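You operate a simulated robot arm through the tools that you are given. There is no shell and no other tool. Be economical: measure what you need, move in short steps, check, and stop when the job is done.

You are at the controls of a simulated robot arm. One attempt, no reset.

JOB
Put the four loose weights back in the block, each in the hole that fits it.

Only the result counts: the job must be done as asked and must still hold three seconds after the hand-in. Knocking over, shifting, dropping, spilling or breaking anything else fails it.

ROBOT AND FRAMES
A 6-joint arm with a two-finger parallel gripper, fixed in place. Base frame: the origin is at the foot of the arm, x ahead of it, y to its left, z up; the work surface is at about z = 0. Lengths are in mm, angles in rad, forces in N, time in s.
With the tool pointing down near the work surface it reaches from about 140 to 580 mm from the base axis. Its first joint turns from -1.152 to 1.152 rad. Payload 2.1 kg.
The tool frame sits at the grasp point between the pads (the TCP): z along the fingers, y along the line on which they close. The tips reach 30 mm beyond it. The gripper opens to 94 mm. The fingers are 28 mm wide and 10 mm thick; the gripper's body (50 by 96 mm) begins 55 mm behind the TCP.
Orientation is that of the tool frame in the base frame, as a unit quaternion [x, y, z, w]. With the fingers straight down and closing along the base's y, the tool's x points along the base's -x, its y along +y and its z along -z.

CONTROLS
- The arm moves only by the tool servo_tool. Its argument "deltas" is a list of rows, each an object (a shift or turn left out is 0, a gripper value left out holds the last) with "translation": the shift along the tool's x, y, z in mm, a list of three; "delta_rot": the turn, a rotation vector about the tool's x, y, z in rad, a list of three; "claw": the finger opening in mm, from 0 to 94. In form: [{"translation": [x, y, z], "delta_rot": [wx, wy, wz], "claw": claw}, ...]. A call has 1 to 8 rows; each row is the pose to reach, as a shift and turn from the pose commanded when the call began, along the tool's axes at that moment. Rows are played at 5 a second. More than 50 mm and 0.15 rad between two rows, or a gripper value outside its range, and nothing of the call is played. Where a pose cannot be reached the arm comes as near as it can. A force on the tool above 40 N (or 10 N above the force at the start of the call, whichever is more), or a blocked arm, ends the call early, and 0.2 s more pass. Each finger travels about 72 mm/s and halts on what it meets, pressing with about 29 N; the grip force reading is that of the motor and also rises with nothing between the fingers. The clock runs only during rows and for 0.2 s after the last one: add rows that repeat a pose to give the fingers time. It gives the time, the measured TCP pose, the force on the tool (base axes), the opening and the grip force at its end, in the units of the frame above (readings bear some noise), with the torque about the TCP (base axes, N m) and any sound that the robot's microphone picked up.
- Cameras (640 x 400 px; columns grow to the right, rows downward): "scene" is fixed at [53.1, -361.2, 503.1]; the picture's right is [0.82, -0.57, 0.00], its down [-0.22, -0.32, -0.92] and it looks along [0.53, 0.76, -0.39] (base axes); focal length 296 px, centre (320, 200). "wrist" rides on the gripper at [76, 14, -102] in the tool frame; the picture's right is [-0.18, 0.98, 0.00], its down [-0.75, -0.14, -0.64] and it looks along [-0.63, -0.12, 0.77] (tool axes); focal length 243 px, centre (320, 200). There is no depth. A picture from a camera that has moved, and an enlarged one, comes with that camera's place and axes in the base frame and with its lens.
- grab_frame(camera): a new picture of that camera. The clock stands still meanwhile.
- enlarge(camera, box): a new picture of the part [left, top, right, bottom] of that camera's present view, enlarged. The clock stands still meanwhile.
- finish_job(): hands the job in; it is judged then, once.

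Work in short steps. Places have to be worked out from the pictures, the camera data and where the tool is seen: move nearer, look again, correct. Check each grasp and each placing, and mend what went wrong. You have 120 turns and 84 pictures in all, those below and enlarged ones among them. Open the gripper and draw the arm clear of the work before you hand the job in, unless the task says otherwise; then end with one line.

The tools are called after "Call:" as name(argument=value, ...) on one line, values as JSON. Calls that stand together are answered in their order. servo_tool: Moves the arm, as the interface text tells. Its arguments: {"type":"object","properties":{"deltas":{"type":"array","items":{"type":"object","properties":{"translation":{"type":"array","items":{"type":"number"}},"delta_rot":{"type":"array","items":{"type":"number"}},"claw":{"type":"number"}}}}},"required":["deltas"]} The other tools are called the same way: grab_frame (camera) takes a picture; enlarge (camera, box) takes an enlarged picture of a part of a camera's view; finish_job () hands the job in.

At the start:

```text
time: 0.0
tcp_pos: [296.5, 134.2, 338.8]
tcp_rot: [-0.001, 1.0, 0.001, 0.0]
contact_force: [0.7, 0.1, -0.5]
torque: [-0.01, 0.01, -0.02]
finger_gap: 93.8
gripper_force: 0.0
```

scene: 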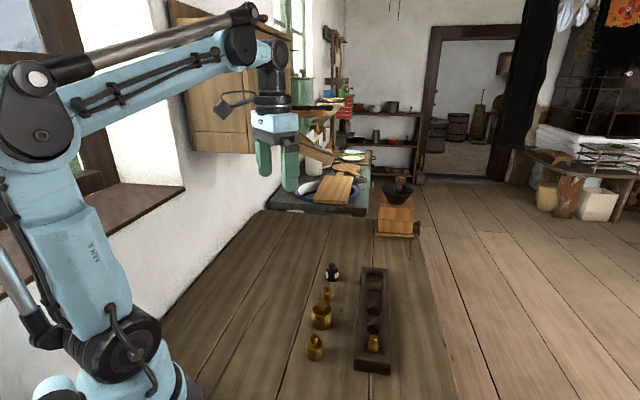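
wrist: 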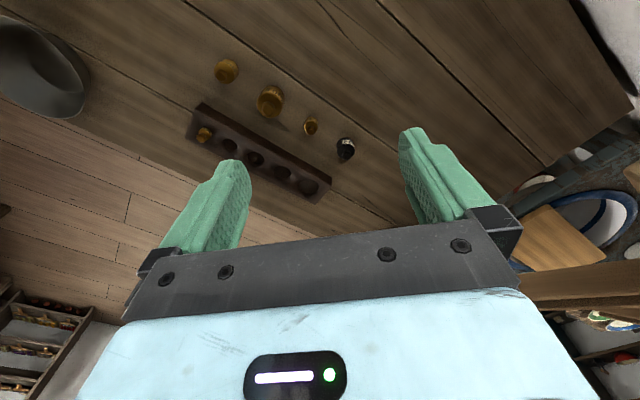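

I see a block with one weight seated, and four loose weights beside it. I'll enlarge both views to measure.

Call:
enlarge(camera="scene", box=[280, 250, 440, 390])

Call:
enlarge(camera="wrist", box=[180, 40, 380, 210])

```text
2.86 times, centred on (360, 320) of scene
camera zoom: at [53.1, -361.2, 503.1], right [0.82, -0.57, 0.0], down [-0.22, -0.32, -0.92], along [0.53, 0.76, -0.39], focal length 847 px, centre (206, -143)
```

zoom: 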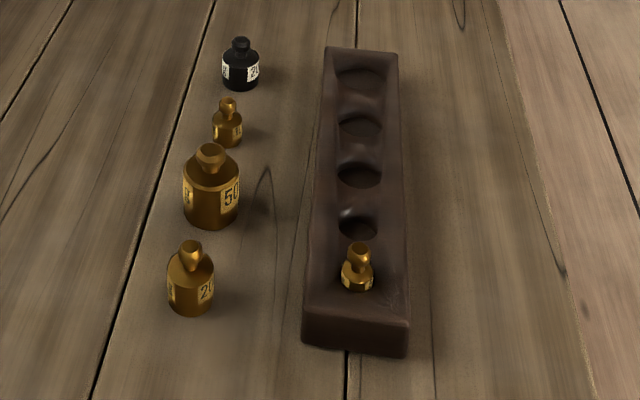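

```text
2.35 times, centred on (280, 125) of wrist
camera zoom: at [218.9, 147.3, 442.3], right [0.18, 0.98, 0.0], down [0.75, -0.14, 0.64], along [0.63, -0.12, -0.77], focal length 571 px, centre (414, 376)
```

zoom: 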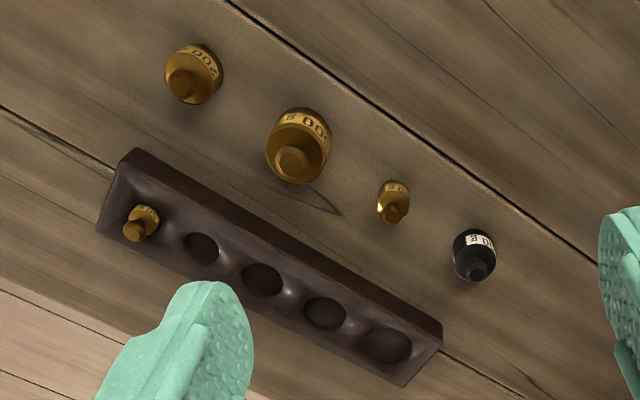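

Weights: brass 200 ≈(282,-17), 500 ≈(340,40), small brass ≈(394,97), black ≈(448,153). The block runs parallel to that line at about 45°. I'll turn the gripper so it closes across the line and move nearer.

Call:
servo_tool(deltas=[{"translation": [-12, -12, 18], "delta_rot": [0, 0, -0.131]}, {"translation": [-24, -25, 36], "delta_rot": [0, 0, -0.262]}, {"translation": [-36, -37, 54], "delta_rot": [0, 0, -0.393]}, {"translation": [-48, -49, 72], "delta_rot": [0, 0, -0.524]}, {"translation": [-60, -62, 90], "delta_rot": [0, 0, -0.655]}, {"translation": [-73, -74, 109], "delta_rot": [0, 0, -0.785]}, {"translation": [-73, -74, 109], "delta_rot": [0, 0, -0.785]}])

Call:
grab_frame(camera="wrist")

```text
time: 1.6
tcp_pos: [369.0, 59.7, 232.1]
tcp_rot: [-0.384, 0.923, 0.0, 0.0]
contact_force: [0.3, -0.2, -0.2]
torque: [0.03, 0.01, 0.02]
finger_gap: 93.8
gripper_force: 0.0
```

```text
79 pictures are left
camera wrist: at [304.1, 14.4, 334.2], right [-0.57, 0.82, 0.0], down [0.63, 0.43, 0.64], along [0.53, 0.36, -0.77], focal length 243 px, centre (320, 200)
```

wrist: 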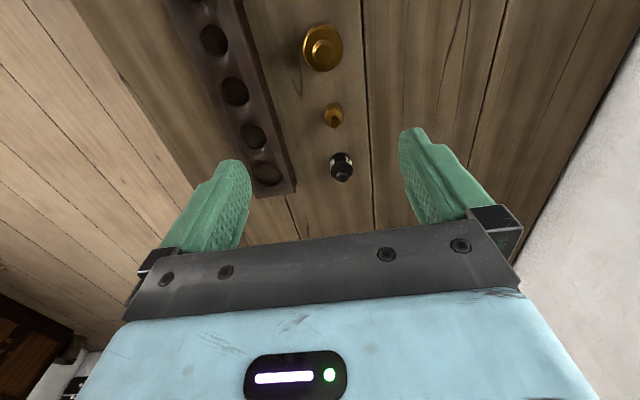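

The view is clear, so I'll enlarge it for precise positions.

Call:
enlarge(camera="wrist", box=[160, 0, 400, 200])

Call:
servo_tool(deltas=[{"translation": [40, 20, 0]}, {"translation": [80, 40, 0]}, {"translation": [110, 50, 0]}, {"translation": [110, 50, 0]}])

Call:
enlarge(camera="wrist", box=[110, 0, 350, 200])

```text
2.00 times, centred on (280, 100) of wrist
camera zoom: at [304.1, 14.4, 334.2], right [-0.57, 0.82, 0.0], down [0.63, 0.43, 0.64], along [0.53, 0.36, -0.77], focal length 485 px, centre (400, 400)
```

zoom: 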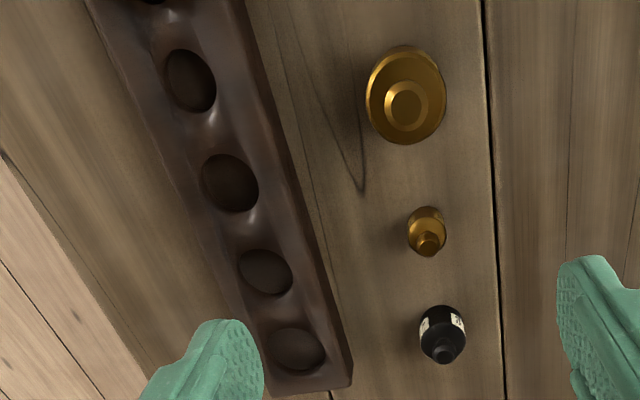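

```text
time: 2.6
tcp_pos: [255.5, 17.5, 229.6]
tcp_rot: [-0.383, 0.924, 0.0, -0.001]
contact_force: [0.0, 0.2, 0.0]
torque: [-0.01, 0.01, -0.01]
finger_gap: 93.7
gripper_force: 0.1
```

```text
2.00 times, centred on (230, 100) of wrist
camera zoom: at [189.8, -27.0, 333.4], right [-0.57, 0.82, 0.0], down [0.63, 0.43, 0.64], along [0.53, 0.36, -0.77], focal length 485 px, centre (500, 400)
```

zoom: 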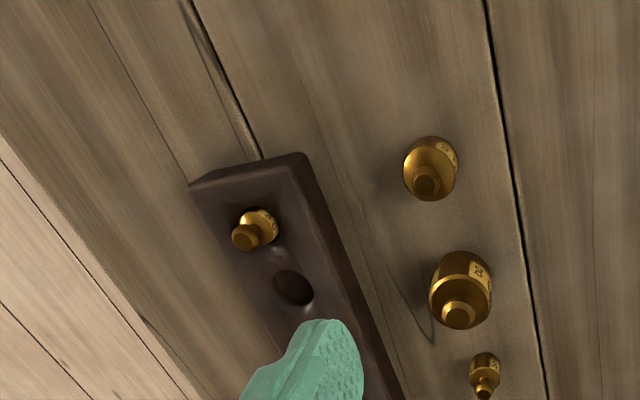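

Estimates: weights brass 200 (280,-16), 500 (338,42), small (393,97), black (447,152). Holes, smallest to largest after the seated one, are at (398,-58), (436,-21), (476,22) and (522,69). I'll hover over the brass 200 first.

Call:
servo_tool(deltas=[{"translation": [2, -14, 37]}, {"translation": [4, -28, 74]}, {"translation": [6.4, -41, 110]}, {"translation": [6.4, -41, 110]}, {"translation": [6.4, -41, 110]}])

Call:
grab_frame(camera="wrist")

Call:
enlarge(camera="scene", box=[280, 250, 440, 390])

```text
time: 3.8
tcp_pos: [281.0, -15.3, 120.2]
tcp_rot: [-0.383, 0.924, -0.001, -0.001]
contact_force: [-0.2, 0.3, 0.3]
torque: [0.01, 0.01, -0.01]
finger_gap: 93.7
gripper_force: 0.2
```

```text
76 pictures are left
camera wrist: at [215.7, -61.3, 224.0], right [-0.57, 0.82, 0.0], down [0.63, 0.43, 0.64], along [0.53, 0.36, -0.77], focal length 243 px, centre (320, 200)
```

wrist: 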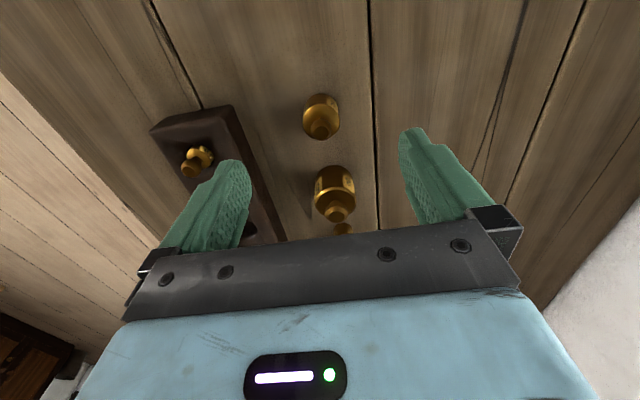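

```text
2.86 times, centred on (360, 320) of scene
camera zoom: at [53.1, -361.2, 503.1], right [0.82, -0.57, 0.0], down [-0.22, -0.32, -0.92], along [0.53, 0.76, -0.39], focal length 847 px, centre (206, -143)
```

zoom: 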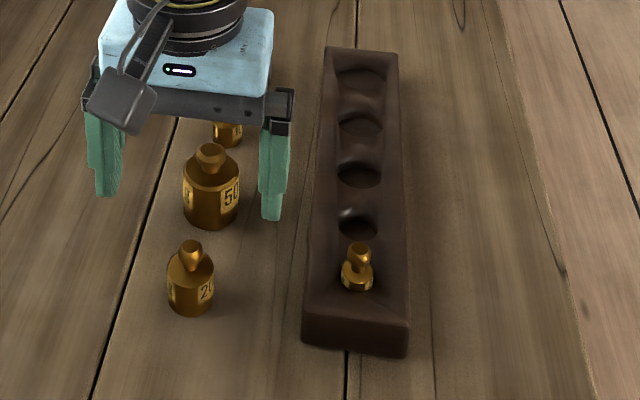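

Call:
enlarge(camera="wrist", box=[270, 80, 370, 160])

```text
5.00 times, centred on (320, 120) of wrist
camera zoom: at [215.7, -61.3, 224.0], right [-0.57, 0.82, 0.0], down [0.63, 0.43, 0.64], along [0.53, 0.36, -0.77], focal length 1213 px, centre (320, 600)
```

zoom: 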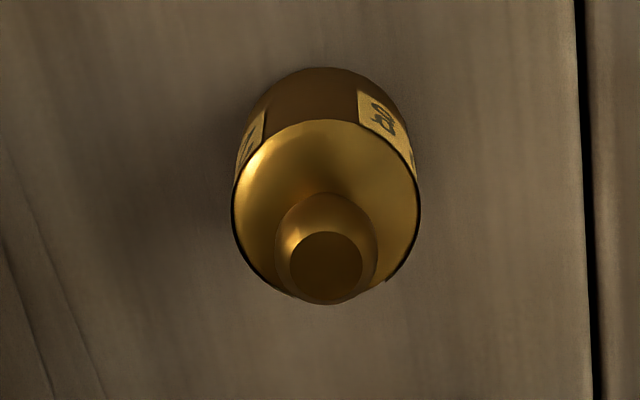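

Brass 200: Ø≈31, shoulder z≈24, top ≈45, centred within about 1 mm. I'll descend so the tips sit at z≈13, then close.

Call:
servo_tool(deltas=[{"translation": [-1, 0, 35]}, {"translation": [-1.3, 0, 65]}, {"translation": [-1.3, 0, 77]}, {"translation": [-1.3, 0, 77]}, {"translation": [-1.3, 0, 77], "claw": 0}, {"translation": [-1.3, 0, 77], "claw": 0}, {"translation": [-1.3, 0, 77], "claw": 0}, {"translation": [-1.3, 0, 77], "claw": 0}])

Call:
enlarge(camera="scene", box=[280, 250, 440, 390])

```text
time: 5.6
tcp_pos: [283.2, -14.7, 42.9]
tcp_rot: [-0.383, 0.924, 0.0, 0.0]
contact_force: [0.1, 0.4, -0.1]
torque: [-0.01, 0.0, -0.02]
finger_gap: 29.9
gripper_force: 29.1
```

```text
2.86 times, centred on (360, 320) of scene
camera zoom: at [53.2, -361.2, 503.1], right [0.82, -0.57, 0.0], down [-0.22, -0.32, -0.92], along [0.53, 0.76, -0.39], focal length 847 px, centre (206, -143)
```

zoom: 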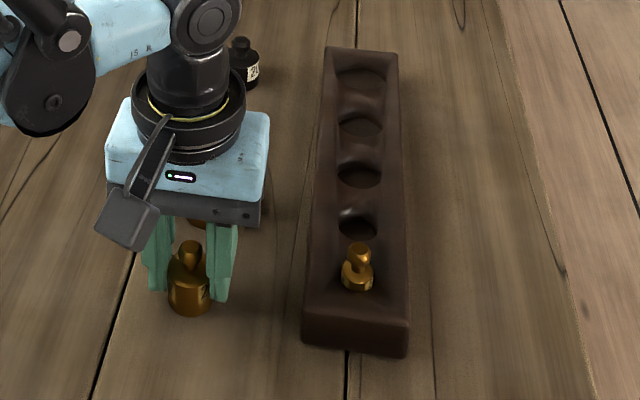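

The grip holds at 29.9 mm. I'll lift and carry it above the third hole (436,-21) to check alignment.

Call:
servo_tool(deltas=[{"translation": [0, 0, -20]}, {"translation": [0, 0, -55]}, {"translation": [0, 0, -87]}, {"translation": [-25, -28, -87]}, {"translation": [-52, -56, -87]}, {"translation": [-78, -84, -87]}, {"translation": [-103.2, -112.3, -87]}, {"translation": [-103.2, -112.3, -87]}])

Call:
enlarge(camera="wrist", box=[220, 40, 420, 190])

```text
time: 7.4
tcp_pos: [436.4, -22.1, 128.5]
tcp_rot: [-0.383, 0.924, 0.0, 0.0]
contact_force: [0.2, 0.3, -2.6]
torque: [0.01, -0.01, -0.03]
finger_gap: 29.8
gripper_force: 29.2
```

```text
2.67 times, centred on (320, 115) of wrist
camera zoom: at [371.8, -67.7, 231.4], right [-0.57, 0.82, 0.0], down [0.63, 0.43, 0.64], along [0.53, 0.36, -0.77], focal length 647 px, centre (320, 427)
```

zoom: 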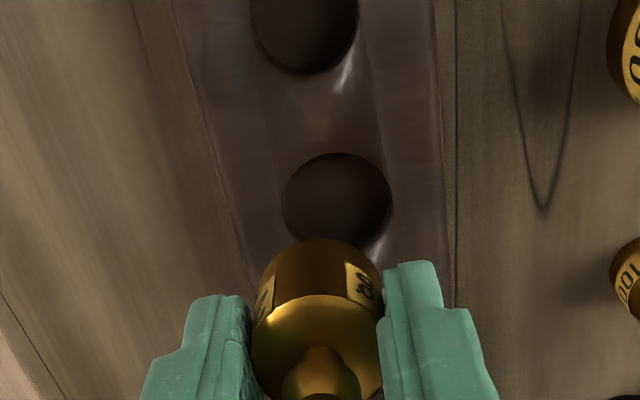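

The hole reads about 5 mm to the image right of the weight and 2–3 mm further forward. I'll correct that, descend partway and look again.

Call:
servo_tool(deltas=[{"translation": [-3.4, 4.85, 0]}, {"translation": [-3.4, 4.85, 25]}, {"translation": [-3.4, 4.85, 42]}, {"translation": [-3.4, 4.85, 42]}])

Call:
enlarge(camera="wrist", box=[220, 70, 420, 220])

Call:
enlarge(camera="scene", box=[330, 250, 410, 320])

```text
time: 8.4
tcp_pos: [435.0, -14.7, 86.7]
tcp_rot: [-0.383, 0.924, 0.0, 0.0]
contact_force: [0.2, 0.2, -2.7]
torque: [-0.01, 0.01, 0.04]
finger_gap: 30.0
gripper_force: 28.8
```

```text
2.67 times, centred on (320, 145) of wrist
camera zoom: at [368.7, -59.7, 189.8], right [-0.57, 0.82, 0.0], down [0.63, 0.43, 0.64], along [0.53, 0.36, -0.77], focal length 647 px, centre (320, 347)
```

zoom: 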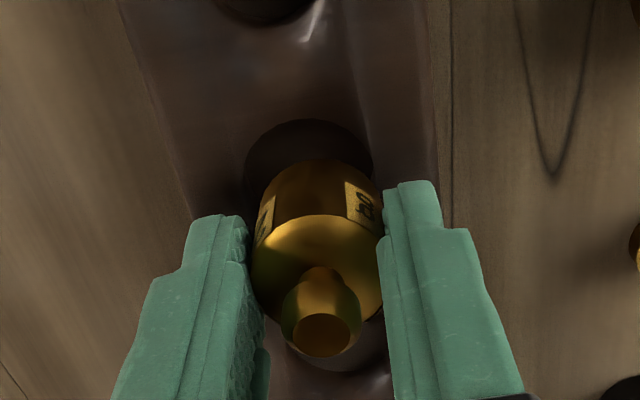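

```text
5.71 times, centred on (370, 285) of scene
camera zoom: at [53.2, -361.2, 503.1], right [0.82, -0.57, 0.0], down [-0.22, -0.32, -0.92], along [0.53, 0.76, -0.39], focal length 1694 px, centre (34, -286)
```

zoom: 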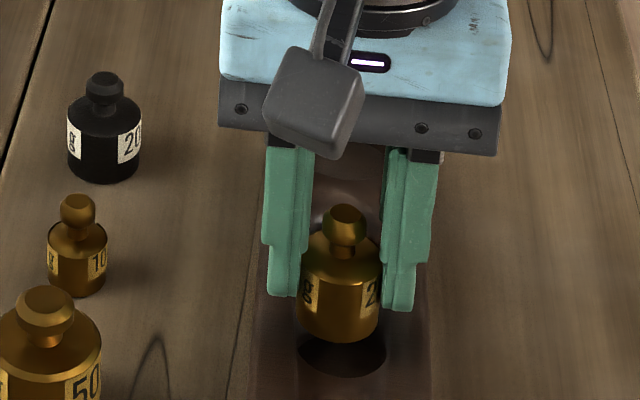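

The weight is nearly over the hole, about 1.6 mm too far image-right. I'll correct and lower in steps, watching the force.

Call:
servo_tool(deltas=[{"translation": [0.3, -1.6, 0]}, {"translation": [0.3, -1.6, 10]}, {"translation": [0.3, -1.6, 18]}, {"translation": [0.3, -1.6, 22]}, {"translation": [0.3, -1.6, 26]}, {"translation": [0.3, -1.6, 26]}])

Call:
enlarge(camera="scene", box=[330, 250, 410, 320])

```text
time: 9.5
tcp_pos: [434.1, -17.9, 67.5]
tcp_rot: [-0.383, 0.924, -0.001, 0.0]
contact_force: [-1.9, -0.2, 13.3]
torque: [0.11, -0.11, 0.02]
finger_gap: 30.0
gripper_force: 29.7
stopped in row 5: the force on the tool passed its limit at 55 N (the readings are from after the stop); the commanded pose is now the measured one
```

```text
5.71 times, centred on (370, 285) of scene
camera zoom: at [53.1, -361.2, 503.1], right [0.82, -0.57, 0.0], down [-0.22, -0.32, -0.92], along [0.53, 0.76, -0.39], focal length 1694 px, centre (34, -286)
```

zoom: 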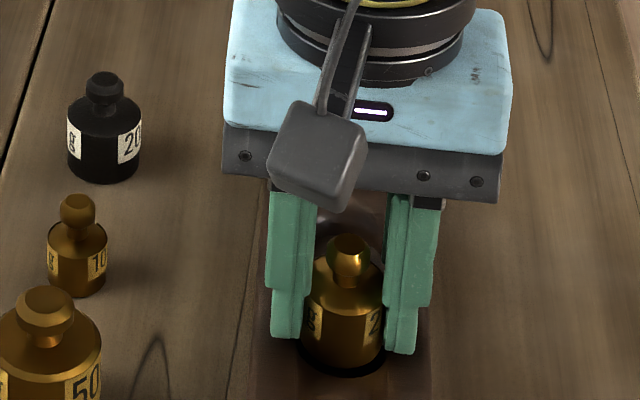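

It touched at bottom z≈24.5. The torque puts the contact at the weight's (+x,+y) side, and the scene view shows hole visible on the near side. I'll lift 4 mm, move back along the block 4 mm and look.

Call:
servo_tool(deltas=[{"translation": [0, 0, -4]}, {"translation": [4, 0, -4]}, {"translation": [4, 0, -4]}])

Call:
enlarge(camera="scene", box=[353, 285, 393, 320])

Call:
enlarge(camera="wrist", box=[260, 80, 380, 170])

```text
time: 10.3
tcp_pos: [432.2, -18.7, 72.1]
tcp_rot: [-0.383, 0.924, 0.0, 0.0]
contact_force: [-0.4, 0.3, -0.8]
torque: [-0.01, 0.01, 0.01]
finger_gap: 30.0
gripper_force: 29.1
```

```text
11.43 times, centred on (373, 302) of scene
camera zoom: at [53.2, -361.2, 503.1], right [0.82, -0.57, 0.0], down [-0.22, -0.32, -0.92], along [0.53, 0.76, -0.39], focal length 3388 px, centre (-286, -971)
```

zoom: 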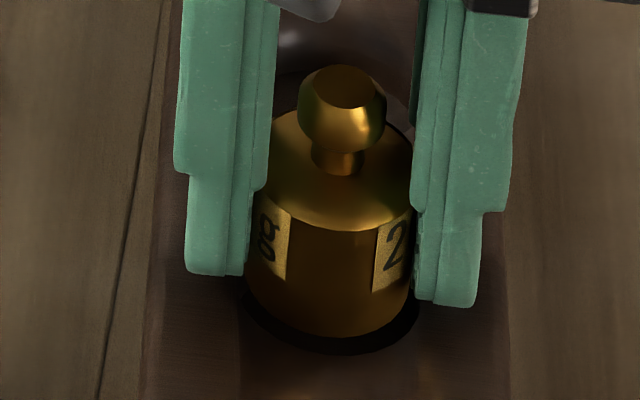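

```text
4.44 times, centred on (320, 125) of wrist
camera zoom: at [366.8, -64.4, 174.8], right [-0.57, 0.82, 0.0], down [0.63, 0.43, 0.64], along [0.53, 0.36, -0.77], focal length 1078 px, centre (320, 533)
```

zoom: 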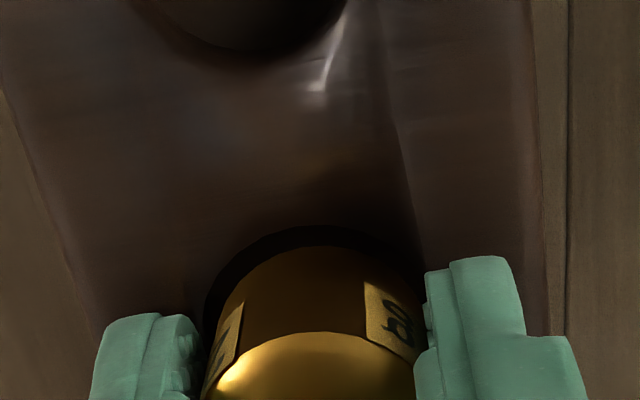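

Now it's nearly centred, perhaps 1.5 mm too far back. I'll shift forward 1.5 mm and lower gently.

Call:
servo_tool(deltas=[{"translation": [-1.5, 0, 0]}, {"translation": [-1.5, 0, 3]}, {"translation": [-1.5, 0, 6]}, {"translation": [-1.5, 0, 9]}, {"translation": [-1.5, 0, 12]}, {"translation": [-1.5, 0, 12]}])

Call:
enlarge(camera="scene", box=[353, 285, 393, 320])

```text
time: 11.4
tcp_pos: [433.3, -18.5, 64.6]
tcp_rot: [-0.382, 0.924, 0.0, -0.001]
contact_force: [-2.0, 0.3, 12.2]
torque: [-0.12, -0.2, -0.11]
finger_gap: 30.0
gripper_force: 29.2
stopped in row 5: the force on the tool passed its limit at 55 N (the readings are from after the stop); the commanded pose is now the measured one
```

```text
11.43 times, centred on (373, 302) of scene
camera zoom: at [53.1, -361.2, 503.1], right [0.82, -0.57, 0.0], down [-0.22, -0.32, -0.92], along [0.53, 0.76, -0.39], focal length 3388 px, centre (-286, -971)
```

zoom: 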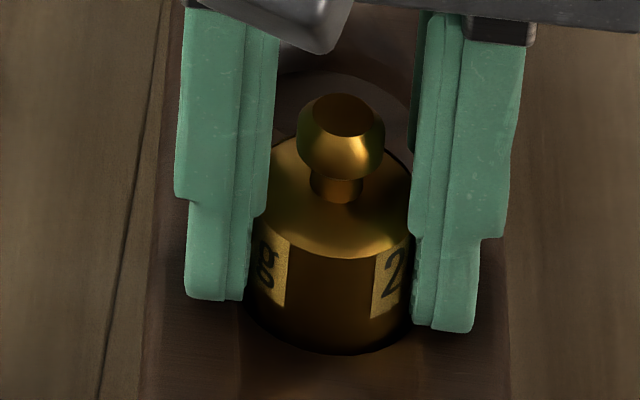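

It went about 3 mm lower, and the contact is now on the (+x,-y) side. I'll lift slightly, shift +1.5 mm in tool y and lower again.

Call:
servo_tool(deltas=[{"translation": [0, 0, -1.5]}, {"translation": [0.2, 1.5, -1.5]}, {"translation": [0.2, 1.5, 0]}, {"translation": [0.2, 1.5, 2]}, {"translation": [0.2, 1.5, 4]}, {"translation": [0.2, 1.5, 6]}, {"translation": [0.2, 1.5, 8]}, {"translation": [0.2, 1.5, 8]}])

Call:
enlarge(camera="scene", box=[353, 285, 393, 320])

```text
time: 12.4
tcp_pos: [433.9, -18.2, 63.7]
tcp_rot: [-0.382, 0.924, 0.0, -0.001]
contact_force: [-0.7, 0.6, 11.5]
torque: [-0.13, -0.22, -0.07]
finger_gap: 30.1
gripper_force: 28.6
stopped in row 4: the force on the tool passed its limit at 50 N (the readings are from after the stop); the commanded pose is now the measured one
```

```text
11.43 times, centred on (373, 302) of scene
camera zoom: at [53.1, -361.2, 503.1], right [0.82, -0.57, 0.0], down [-0.22, -0.32, -0.92], along [0.53, 0.76, -0.39], focal length 3388 px, centre (-286, -971)
```

zoom: 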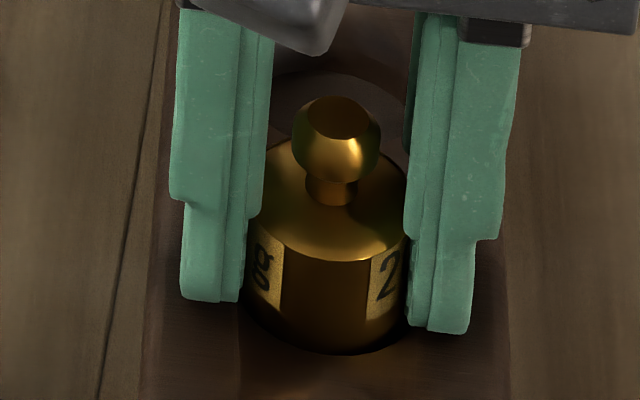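

The contact now seems to be at a finger tip rather than the weight. I'll check from the wrist camera how far the weight has gone in.

Call:
enlarge(camera="wrist", box=[240, 80, 400, 210])

```text
3.08 times, centred on (320, 145) of wrist
camera zoom: at [367.6, -63.1, 167.3], right [-0.57, 0.82, 0.0], down [0.63, 0.43, 0.64], along [0.53, 0.36, -0.77], focal length 746 px, centre (320, 369)
```

zoom: 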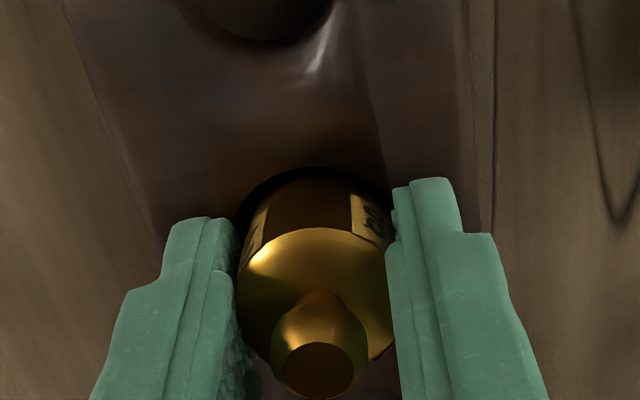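

The weight looks inside the rim by several mm. I'll open a little and see whether it settles upright.

Call:
servo_tool(deltas=[{"translation": [0, 0, -0.5], "claw": 36}, {"translation": [0, 0, -0.5], "claw": 40}, {"translation": [0, 0, -0.5], "claw": 40}])

Call:
enlarge(camera="scene", box=[353, 285, 393, 320])

Call:
enlarge(camera="wrist", box=[240, 80, 400, 210])

```text
time: 13.2
tcp_pos: [432.7, -17.8, 63.7]
tcp_rot: [-0.383, 0.924, 0.001, 0.0]
contact_force: [-3.7, 5.1, 9.5]
torque: [0.08, -0.12, 0.1]
finger_gap: 36.7
gripper_force: 0.0
```

```text
11.43 times, centred on (373, 302) of scene
camera zoom: at [53.1, -361.2, 503.1], right [0.82, -0.57, 0.0], down [-0.22, -0.32, -0.92], along [0.53, 0.76, -0.39], focal length 3388 px, centre (-286, -971)
```

zoom: 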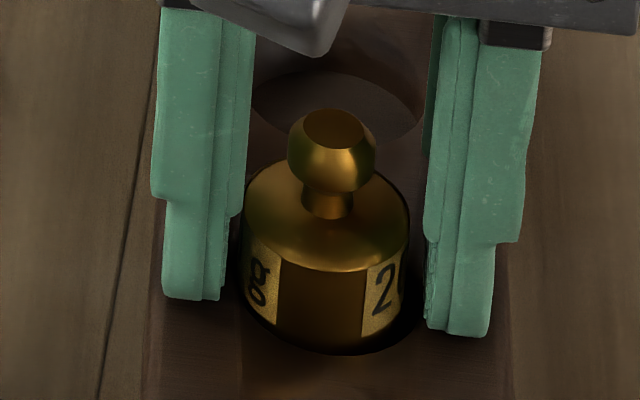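

```text
3.08 times, centred on (320, 145) of wrist
camera zoom: at [367.5, -63.3, 167.3], right [-0.57, 0.82, 0.0], down [0.63, 0.43, 0.64], along [0.53, 0.36, -0.77], focal length 746 px, centre (320, 369)
```

zoom: 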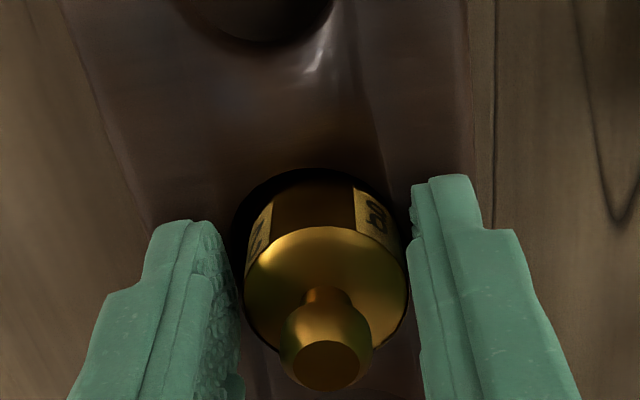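

The weight has dropped in upright. A finger is rubbing the block's raised side, so I'll lift straight up before opening wider.

Call:
servo_tool(deltas=[{"translation": [0, 0, -10]}, {"translation": [0, 0, -40]}, {"translation": [0, 0, -80], "claw": 94}, {"translation": [20, 0, -100], "claw": 94}, {"translation": [20, 0, -100], "claw": 94}])

Call:
enlarge(camera="scene", box=[330, 250, 410, 390])

Call:
enlarge(camera="wrist", box=[200, 0, 440, 200])

```text
time: 14.4
tcp_pos: [417.3, -33.2, 165.5]
tcp_rot: [-0.383, 0.924, 0.001, -0.001]
contact_force: [0.4, -0.7, -0.1]
torque: [0.05, -0.01, -0.04]
finger_gap: 93.7
gripper_force: 0.0
```

```text
2.86 times, centred on (370, 320) of scene
camera zoom: at [53.1, -361.2, 503.1], right [0.82, -0.57, 0.0], down [-0.22, -0.32, -0.92], along [0.53, 0.76, -0.39], focal length 847 px, centre (177, -143)
```

zoom: 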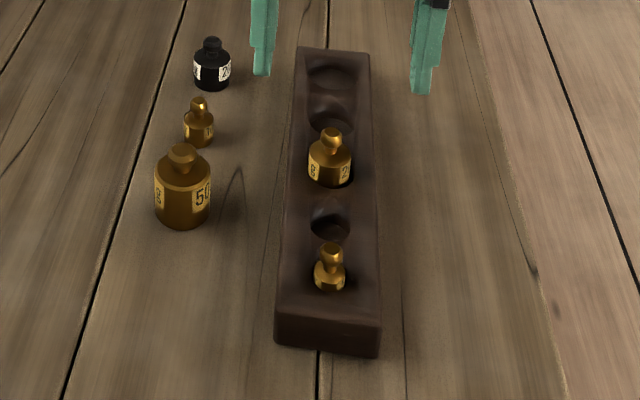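

```text
2.00 times, centred on (320, 100) of wrist
camera zoom: at [352.9, -78.4, 269.0], right [-0.56, 0.83, 0.0], down [0.63, 0.43, 0.64], along [0.53, 0.36, -0.77], focal length 485 px, centre (320, 400)
```

zoom: 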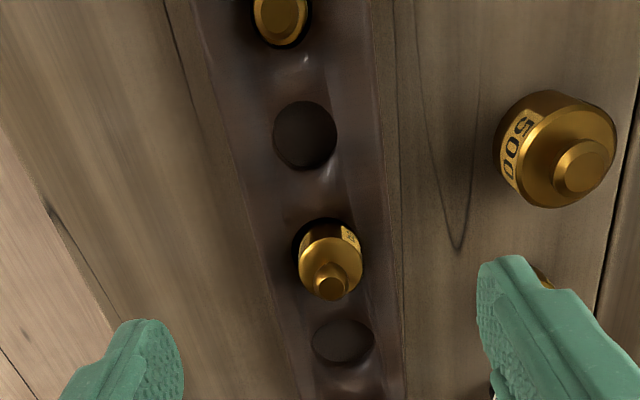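

Brass 200 is seated and everything else is undisturbed. Next is the 100 g: hover over (393,97).

Call:
servo_tool(deltas=[{"translation": [-20, 30, 10]}, {"translation": [-40, 60, 20]}, {"translation": [-60, 85, 35]}, {"translation": [-75, 109, 45]}, {"translation": [-75, 109, 45]}])

Call:
enlarge(camera="wrist", box=[270, 80, 370, 160])

```text
time: 15.6
tcp_pos: [393.4, 97.8, 118.5]
tcp_rot: [-0.382, 0.924, 0.001, -0.001]
contact_force: [-0.4, 0.0, 0.1]
torque: [0.03, 0.02, 0.04]
finger_gap: 94.2
gripper_force: 0.1
```

```text
5.00 times, centred on (320, 120) of wrist
camera zoom: at [328.9, 53.0, 222.2], right [-0.56, 0.83, 0.0], down [0.63, 0.43, 0.64], along [0.53, 0.36, -0.77], focal length 1213 px, centre (320, 600)
```

zoom: 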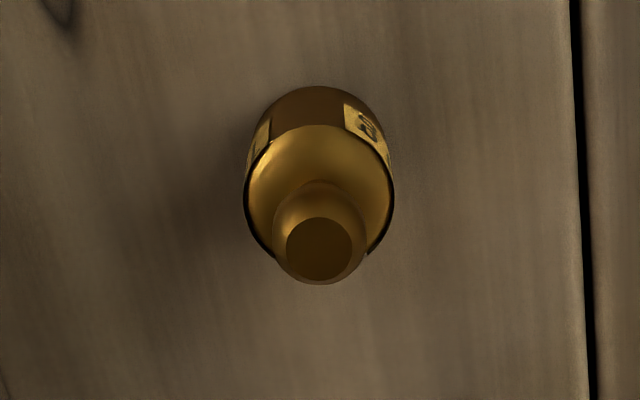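

100 g: Ø≈25, shoulder z≈17, centre 1.7 mm forward of the TCP axis. The parallax views also put the block's top at z≈32–33, which explains the earlier contact. I'll grip with the tips at z≈8.

Call:
servo_tool(deltas=[{"translation": [-1.7, -0.3, 35]}, {"translation": [-1.7, -0.3, 65]}, {"translation": [-1.7, -0.3, 80]}, {"translation": [-1.7, -0.3, 80]}, {"translation": [-1.7, -0.3, 80], "claw": 0}, {"translation": [-1.7, -0.3, 80], "claw": 0}, {"translation": [-1.7, -0.3, 80], "claw": 0}, {"translation": [-1.7, -0.3, 80], "claw": 0}])

Call:
servo_tool(deltas=[{"translation": [0, 0, -25]}, {"translation": [0, 0, -60]}, {"translation": [0, 0, -87]}, {"translation": [0, 0, -87]}])

Call:
enlarge(camera="wrist", box=[220, 40, 420, 190])

```text
time: 17.4
tcp_pos: [395.1, 99.3, 39.9]
tcp_rot: [-0.382, 0.924, 0.0, -0.002]
contact_force: [0.8, 0.0, 0.3]
torque: [-0.07, 0.0, -0.01]
finger_gap: 23.9
gripper_force: 29.6
```

```text
time: 18.4
tcp_pos: [396.8, 100.1, 124.7]
tcp_rot: [-0.383, 0.924, 0.0, -0.001]
contact_force: [0.7, 0.3, -0.4]
torque: [0.01, 0.01, -0.01]
finger_gap: 23.7
gripper_force: 29.3
```

```text
2.67 times, centred on (320, 115) of wrist
camera zoom: at [330.9, 53.4, 227.9], right [-0.56, 0.83, 0.0], down [0.63, 0.43, 0.64], along [0.53, 0.36, -0.77], focal length 647 px, centre (320, 427)
```

zoom: 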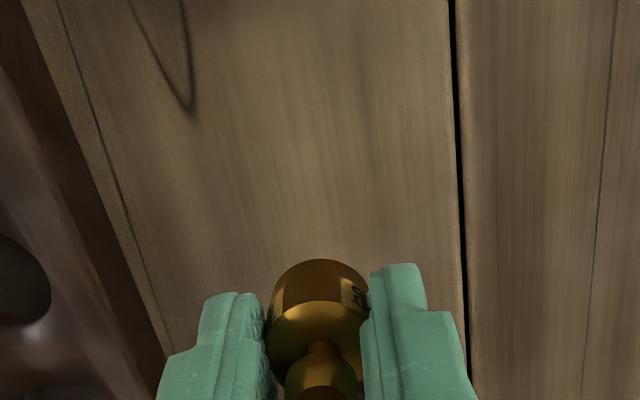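

The 100 g is held at 23.8 mm. I'll carry it over the second hole at about (396,-57).

Call:
servo_tool(deltas=[{"translation": [28, -27.5, 0]}, {"translation": [56, -55, 0]}, {"translation": [84, -82.5, 0]}, {"translation": [111.8, -109.8, 0]}, {"translation": [111.8, -109.8, 0]}, {"translation": [111.8, -109.8, 0]}])

Call:
enlarge(camera="wrist", box=[220, 40, 420, 190])

Call:
enlarge(camera="scene", box=[333, 260, 413, 330])

```text
time: 19.8
tcp_pos: [395.2, -57.1, 124.1]
tcp_rot: [-0.383, 0.924, 0.001, -0.001]
contact_force: [-0.1, 0.5, -0.2]
torque: [-0.02, -0.01, 0.02]
finger_gap: 23.8
gripper_force: 29.3
```

```text
2.67 times, centred on (320, 115) of wrist
camera zoom: at [329.2, -101.7, 227.6], right [-0.57, 0.82, 0.0], down [0.63, 0.43, 0.64], along [0.53, 0.36, -0.77], focal length 647 px, centre (320, 427)
```

zoom: 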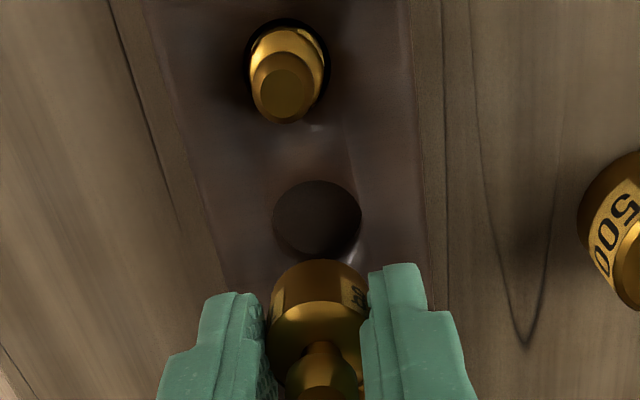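

```text
5.71 times, centred on (373, 295) of scene
camera zoom: at [53.1, -361.2, 503.1], right [0.82, -0.57, 0.0], down [-0.22, -0.32, -0.92], along [0.53, 0.76, -0.39], focal length 1694 px, centre (17, -343)
```

zoom: 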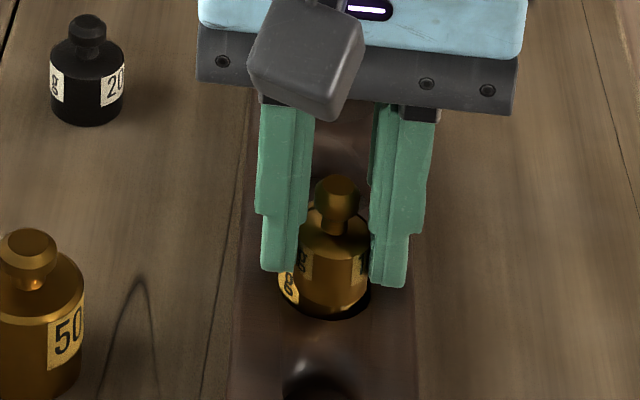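

The hole is about 1.8 mm forward and 0.5 mm left of the weight. I'll correct, descend close and check.

Call:
servo_tool(deltas=[{"translation": [-1.7, -0.8, 15]}, {"translation": [-1.7, -0.8, 32]}, {"translation": [-1.7, -0.8, 44]}, {"translation": [-1.7, -0.8, 44]}])

Call:
enlarge(camera="wrist", box=[260, 90, 380, 180])

Call:
enlarge(camera="scene", box=[349, 292, 389, 327])

```text
time: 20.8
tcp_pos: [396.8, -55.5, 81.2]
tcp_rot: [-0.382, 0.924, 0.0, -0.001]
contact_force: [-0.2, 0.3, -2.3]
torque: [-0.02, 0.01, -0.01]
finger_gap: 23.6
gripper_force: 29.2
```

```text
4.44 times, centred on (320, 135) of wrist
camera zoom: at [332.2, -101.4, 184.0], right [-0.56, 0.83, 0.0], down [0.63, 0.43, 0.64], along [0.53, 0.36, -0.77], focal length 1078 px, centre (320, 489)
```

zoom: 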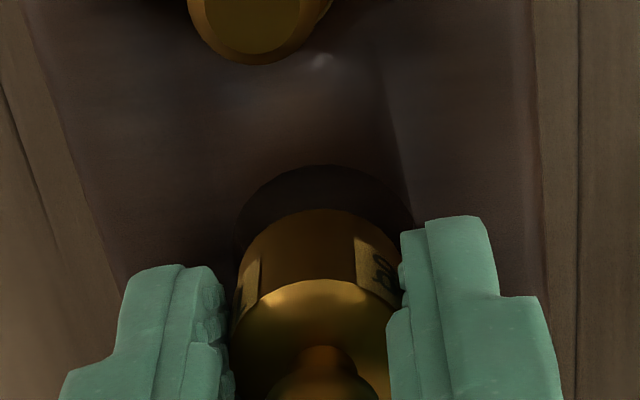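

```text
11.43 times, centred on (369, 310) of scene
camera zoom: at [53.2, -361.2, 503.1], right [0.82, -0.57, 0.0], down [-0.22, -0.32, -0.92], along [0.53, 0.76, -0.39], focal length 3388 px, centre (-240, -1051)
```

zoom: 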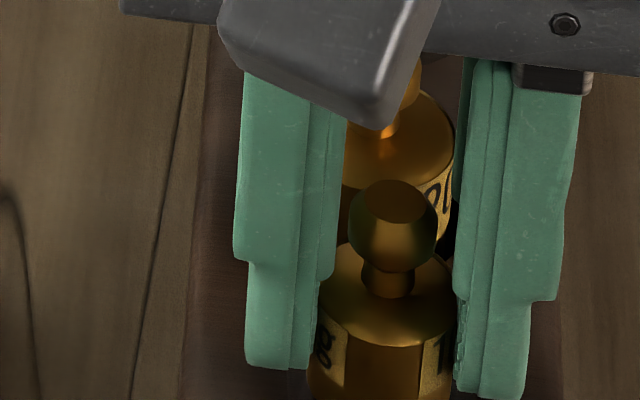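

Aligned within about 1 mm. I'll nudge back 0.7 mm and lower slowly into the hole.

Call:
servo_tool(deltas=[{"translation": [0.7, 0.2, 4]}, {"translation": [0.7, 0.2, 7]}, {"translation": [0.7, 0.2, 9]}, {"translation": [0.7, 0.2, 11]}, {"translation": [0.7, 0.2, 13]}, {"translation": [0.7, 0.2, 14.5]}, {"translation": [0.7, 0.2, 16]}, {"translation": [0.7, 0.2, 16]}])

Call:
enlarge(camera="scene", box=[349, 297, 389, 332])

Call:
enlarge(camera="wrist", box=[260, 90, 380, 180])

```text
time: 22.6
tcp_pos: [396.9, -57.5, 66.7]
tcp_rot: [-0.382, 0.924, 0.0, -0.001]
contact_force: [0.9, -0.8, -0.1]
torque: [0.03, -0.01, 0.0]
finger_gap: 23.6
gripper_force: 29.4
```

```text
11.43 times, centred on (369, 314) of scene
camera zoom: at [53.2, -361.2, 503.1], right [0.82, -0.57, 0.0], down [-0.22, -0.32, -0.92], along [0.53, 0.76, -0.39], focal length 3388 px, centre (-240, -1109)
```

zoom: 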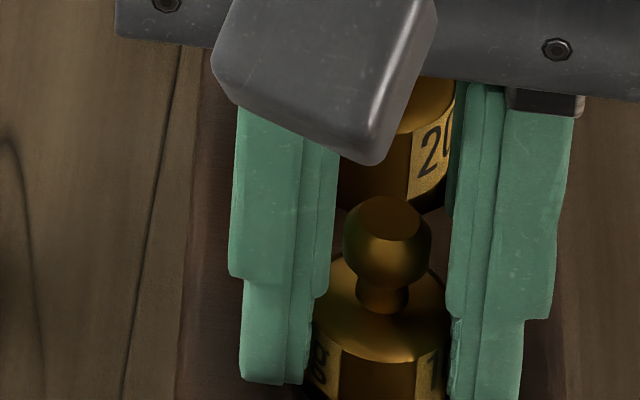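

```text
4.44 times, centred on (320, 135) of wrist
camera zoom: at [330.9, -102.7, 169.5], right [-0.56, 0.83, 0.0], down [0.63, 0.43, 0.64], along [0.53, 0.36, -0.77], focal length 1078 px, centre (320, 489)
```

zoom: 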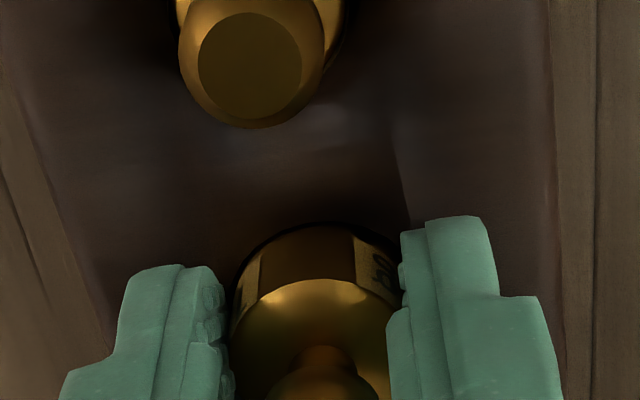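

It went in with no blocking force. I'll release gently, lift straight up and check.

Call:
servo_tool(deltas=[{"translation": [0, 0, 0], "claw": 30}, {"translation": [0, 0, 0], "claw": 34}, {"translation": [0, 0, 0], "claw": 34}, {"translation": [0, 0, -15], "claw": 34}, {"translation": [0, 0, -55], "claw": 60}, {"translation": [0, 0, -95], "claw": 94}, {"translation": [0, 0, -95], "claw": 94}])

Call:
enlarge(camera="scene", box=[323, 250, 423, 340])

Call:
enlarge(camera="wrist", box=[200, 0, 440, 200])

```text
time: 24.2
tcp_pos: [397.8, -56.5, 162.1]
tcp_rot: [-0.382, 0.924, 0.0, -0.002]
contact_force: [-0.5, -0.7, -0.9]
torque: [0.01, 0.03, 0.02]
finger_gap: 94.1
gripper_force: 0.1
```

```text
4.44 times, centred on (373, 295) of scene
camera zoom: at [53.1, -361.2, 503.1], right [0.82, -0.57, 0.0], down [-0.22, -0.32, -0.92], along [0.53, 0.76, -0.39], focal length 1318 px, centre (84, -222)
```

zoom: 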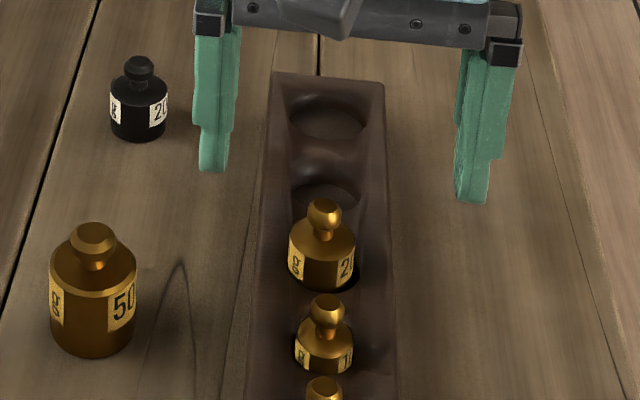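

```text
2.00 times, centred on (320, 100) of wrist
camera zoom: at [331.9, -101.1, 264.9], right [-0.57, 0.82, 0.0], down [0.63, 0.43, 0.64], along [0.53, 0.36, -0.77], focal length 485 px, centre (320, 400)
```

zoom: 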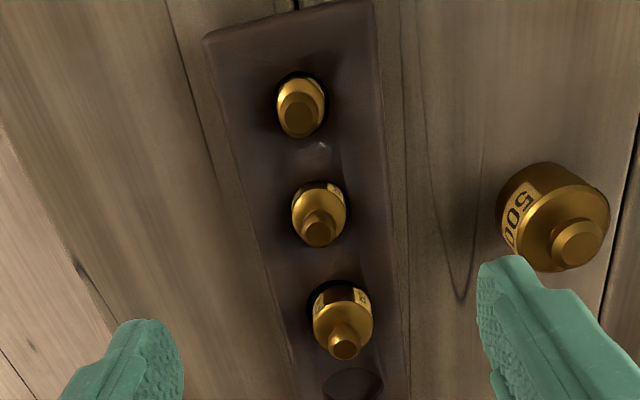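

The 100 g is seated. Next is the black weight: hover over (447,152).

Call:
servo_tool(deltas=[{"translation": [-30, 19, 0]}, {"translation": [-61, 37, 0]}, {"translation": [-91, 56, 0]}, {"translation": [-122, 75, 10]}, {"translation": [-152, 94, 25]}, {"translation": [-182.3, 112.4, 40]}, {"translation": [-182.3, 112.4, 40]}])

Call:
enlarge(camera="wrist", box=[270, 80, 370, 160])

```text
time: 25.8
tcp_pos: [445.5, 150.9, 123.1]
tcp_rot: [-0.383, 0.924, 0.0, -0.001]
contact_force: [-0.4, -0.4, 0.3]
torque: [-0.04, 0.0, -0.02]
finger_gap: 93.9
gripper_force: 0.1
```

```text
5.00 times, centred on (320, 120) of wrist
camera zoom: at [380.5, 106.4, 226.7], right [-0.56, 0.83, 0.0], down [0.63, 0.43, 0.64], along [0.53, 0.36, -0.77], focal length 1213 px, centre (320, 600)
```

zoom: 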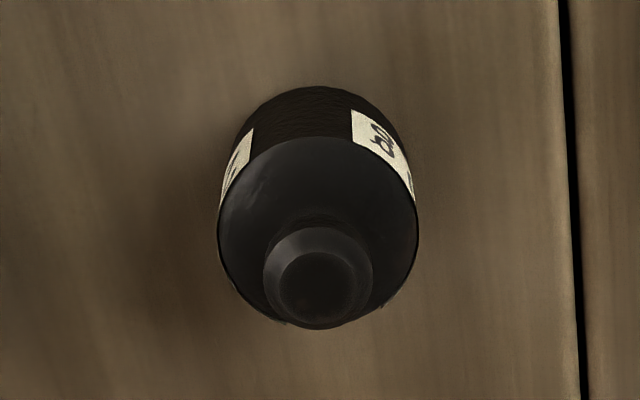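

Black: Ø≈34, shoulder ≈24, centre about 7.5 mm further forward. I'll correct and grip with the tips at z≈13.

Call:
servo_tool(deltas=[{"translation": [-7.4, -1.7, 30]}, {"translation": [-7.4, -1.7, 65]}, {"translation": [-7.4, -1.7, 80]}, {"translation": [-7.4, -1.7, 80]}, {"translation": [-7.4, -1.7, 80], "claw": 0}, {"translation": [-7.4, -1.7, 80], "claw": 0}, {"translation": [-7.4, -1.7, 80], "claw": 0}, {"translation": [-7.4, -1.7, 80], "claw": 0}])

Call:
servo_tool(deltas=[{"translation": [0, 0, -25]}, {"translation": [0, 0, -60]}, {"translation": [0, 0, -85]}, {"translation": [0, 0, -85]}])

Call:
enlarge(camera="wrist", box=[220, 40, 420, 190])

```text
time: 27.6
tcp_pos: [452.9, 156.8, 41.5]
tcp_rot: [-0.383, 0.924, 0.001, -0.002]
contact_force: [0.1, 0.4, 0.4]
torque: [0.0, -0.04, 0.0]
finger_gap: 32.9
gripper_force: 29.0
```

```text
time: 28.6
tcp_pos: [452.6, 154.5, 128.0]
tcp_rot: [-0.383, 0.924, 0.0, -0.001]
contact_force: [0.7, 0.2, -2.3]
torque: [0.01, 0.01, -0.01]
finger_gap: 32.8
gripper_force: 29.0
```

```text
2.67 times, centred on (320, 115) of wrist
camera zoom: at [387.3, 110.4, 232.1], right [-0.56, 0.83, 0.0], down [0.63, 0.43, 0.64], along [0.53, 0.36, -0.77], focal length 647 px, centre (320, 427)
```

zoom: 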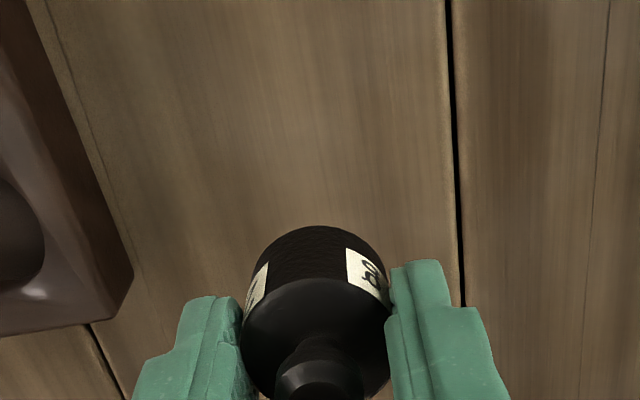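

The black weight is held at 32.9 mm. I'll carry it over the fourth hole at about (473,21).

Call:
servo_tool(deltas=[{"translation": [20, -27, 0]}, {"translation": [40, -54, 0]}, {"translation": [60, -81, 0]}, {"translation": [79.6, -108.6, 0]}, {"translation": [79.6, -108.6, 0]}, {"translation": [79.6, -108.6, 0]}])

Call:
enlarge(camera="wrist", box=[220, 40, 420, 190])

```text
time: 30.0
tcp_pos: [472.6, 20.4, 127.2]
tcp_rot: [-0.382, 0.924, 0.0, -0.001]
contact_force: [-0.3, 0.7, -2.4]
torque: [-0.01, 0.02, 0.0]
finger_gap: 32.9
gripper_force: 29.0
```

```text
2.67 times, centred on (320, 115) of wrist
camera zoom: at [407.9, -24.5, 230.5], right [-0.57, 0.82, 0.0], down [0.63, 0.43, 0.64], along [0.53, 0.36, -0.77], focal length 647 px, centre (320, 427)
```

zoom: 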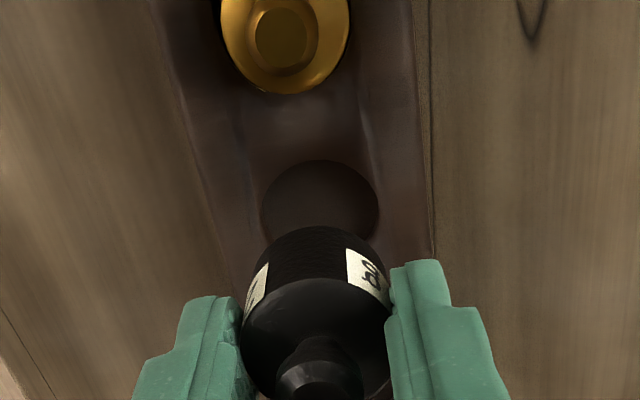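

The hole is about 3 mm forward of the weight. I'll correct, descend and check.

Call:
servo_tool(deltas=[{"translation": [-3.1, 0.25, 15]}, {"translation": [-3.1, 0.25, 30]}, {"translation": [-3.1, 0.25, 42]}, {"translation": [-3.1, 0.25, 42]}])

Call:
enlarge(camera="wrist", box=[260, 90, 380, 180])

Call:
enlarge(camera="scene", box=[333, 250, 413, 320])

```text
time: 31.0
tcp_pos: [473.9, 25.2, 84.4]
tcp_rot: [-0.383, 0.924, 0.002, -0.002]
contact_force: [-1.0, 0.3, -2.0]
torque: [0.04, -0.02, 0.01]
finger_gap: 33.1
gripper_force: 28.8
```

```text
4.44 times, centred on (320, 135) of wrist
camera zoom: at [408.6, -20.0, 187.5], right [-0.56, 0.83, 0.0], down [0.63, 0.43, 0.64], along [0.53, 0.36, -0.77], focal length 1078 px, centre (320, 489)
```

zoom: 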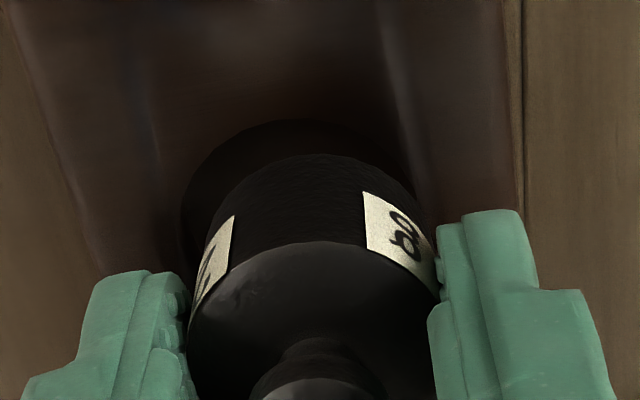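

```text
5.71 times, centred on (373, 285) of scene
camera zoom: at [53.2, -361.2, 503.1], right [0.82, -0.57, 0.0], down [-0.22, -0.32, -0.92], along [0.53, 0.76, -0.39], focal length 1694 px, centre (17, -286)
```

zoom: 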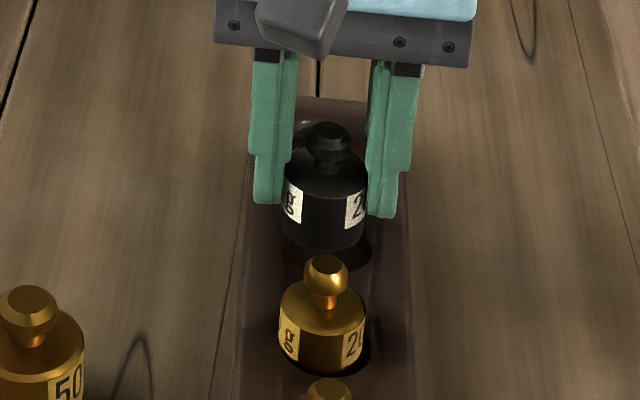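

Needs about 1.8 mm to image-left; otherwise aligned. I'll correct and lower slowly.

Call:
servo_tool(deltas=[{"translation": [0.1, -1.8, 2]}, {"translation": [0.1, -1.8, 6]}, {"translation": [0.1, -1.8, 9]}, {"translation": [0.1, -1.8, 11]}, {"translation": [0.1, -1.8, 13]}, {"translation": [0.1, -1.8, 15]}, {"translation": [0.1, -1.8, 17]}, {"translation": [0.1, -1.8, 17]}])

Call:
enlarge(camera="wrist", box=[260, 90, 380, 180])

Call:
enlarge(camera="scene", box=[333, 250, 413, 320])

```text
time: 32.8
tcp_pos: [475.5, 22.8, 66.8]
tcp_rot: [-0.383, 0.924, 0.001, -0.001]
contact_force: [-0.1, 0.2, -2.6]
torque: [0.0, -0.01, -0.04]
finger_gap: 33.1
gripper_force: 29.7
```

```text
4.44 times, centred on (320, 135) of wrist
camera zoom: at [410.2, -22.2, 170.5], right [-0.56, 0.83, 0.0], down [0.63, 0.43, 0.64], along [0.53, 0.36, -0.77], focal length 1078 px, centre (320, 489)
```

zoom: 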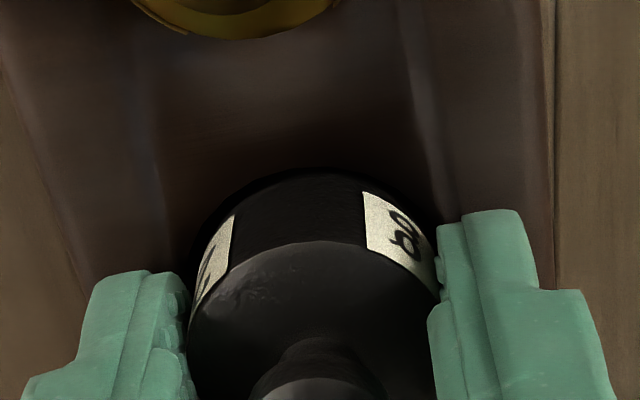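

```text
5.71 times, centred on (373, 285) of scene
camera zoom: at [53.2, -361.2, 503.1], right [0.82, -0.57, 0.0], down [-0.22, -0.32, -0.92], along [0.53, 0.76, -0.39], focal length 1694 px, centre (17, -286)
```

zoom: 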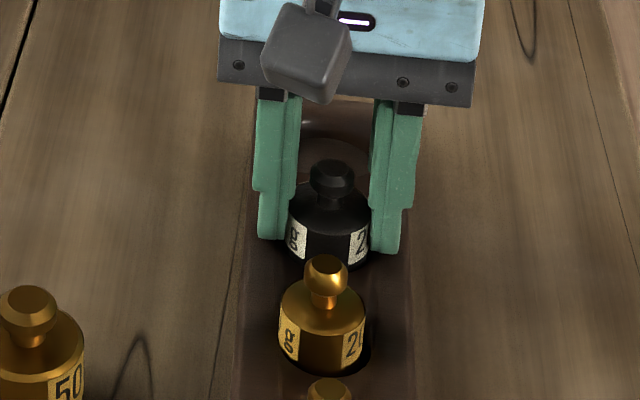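

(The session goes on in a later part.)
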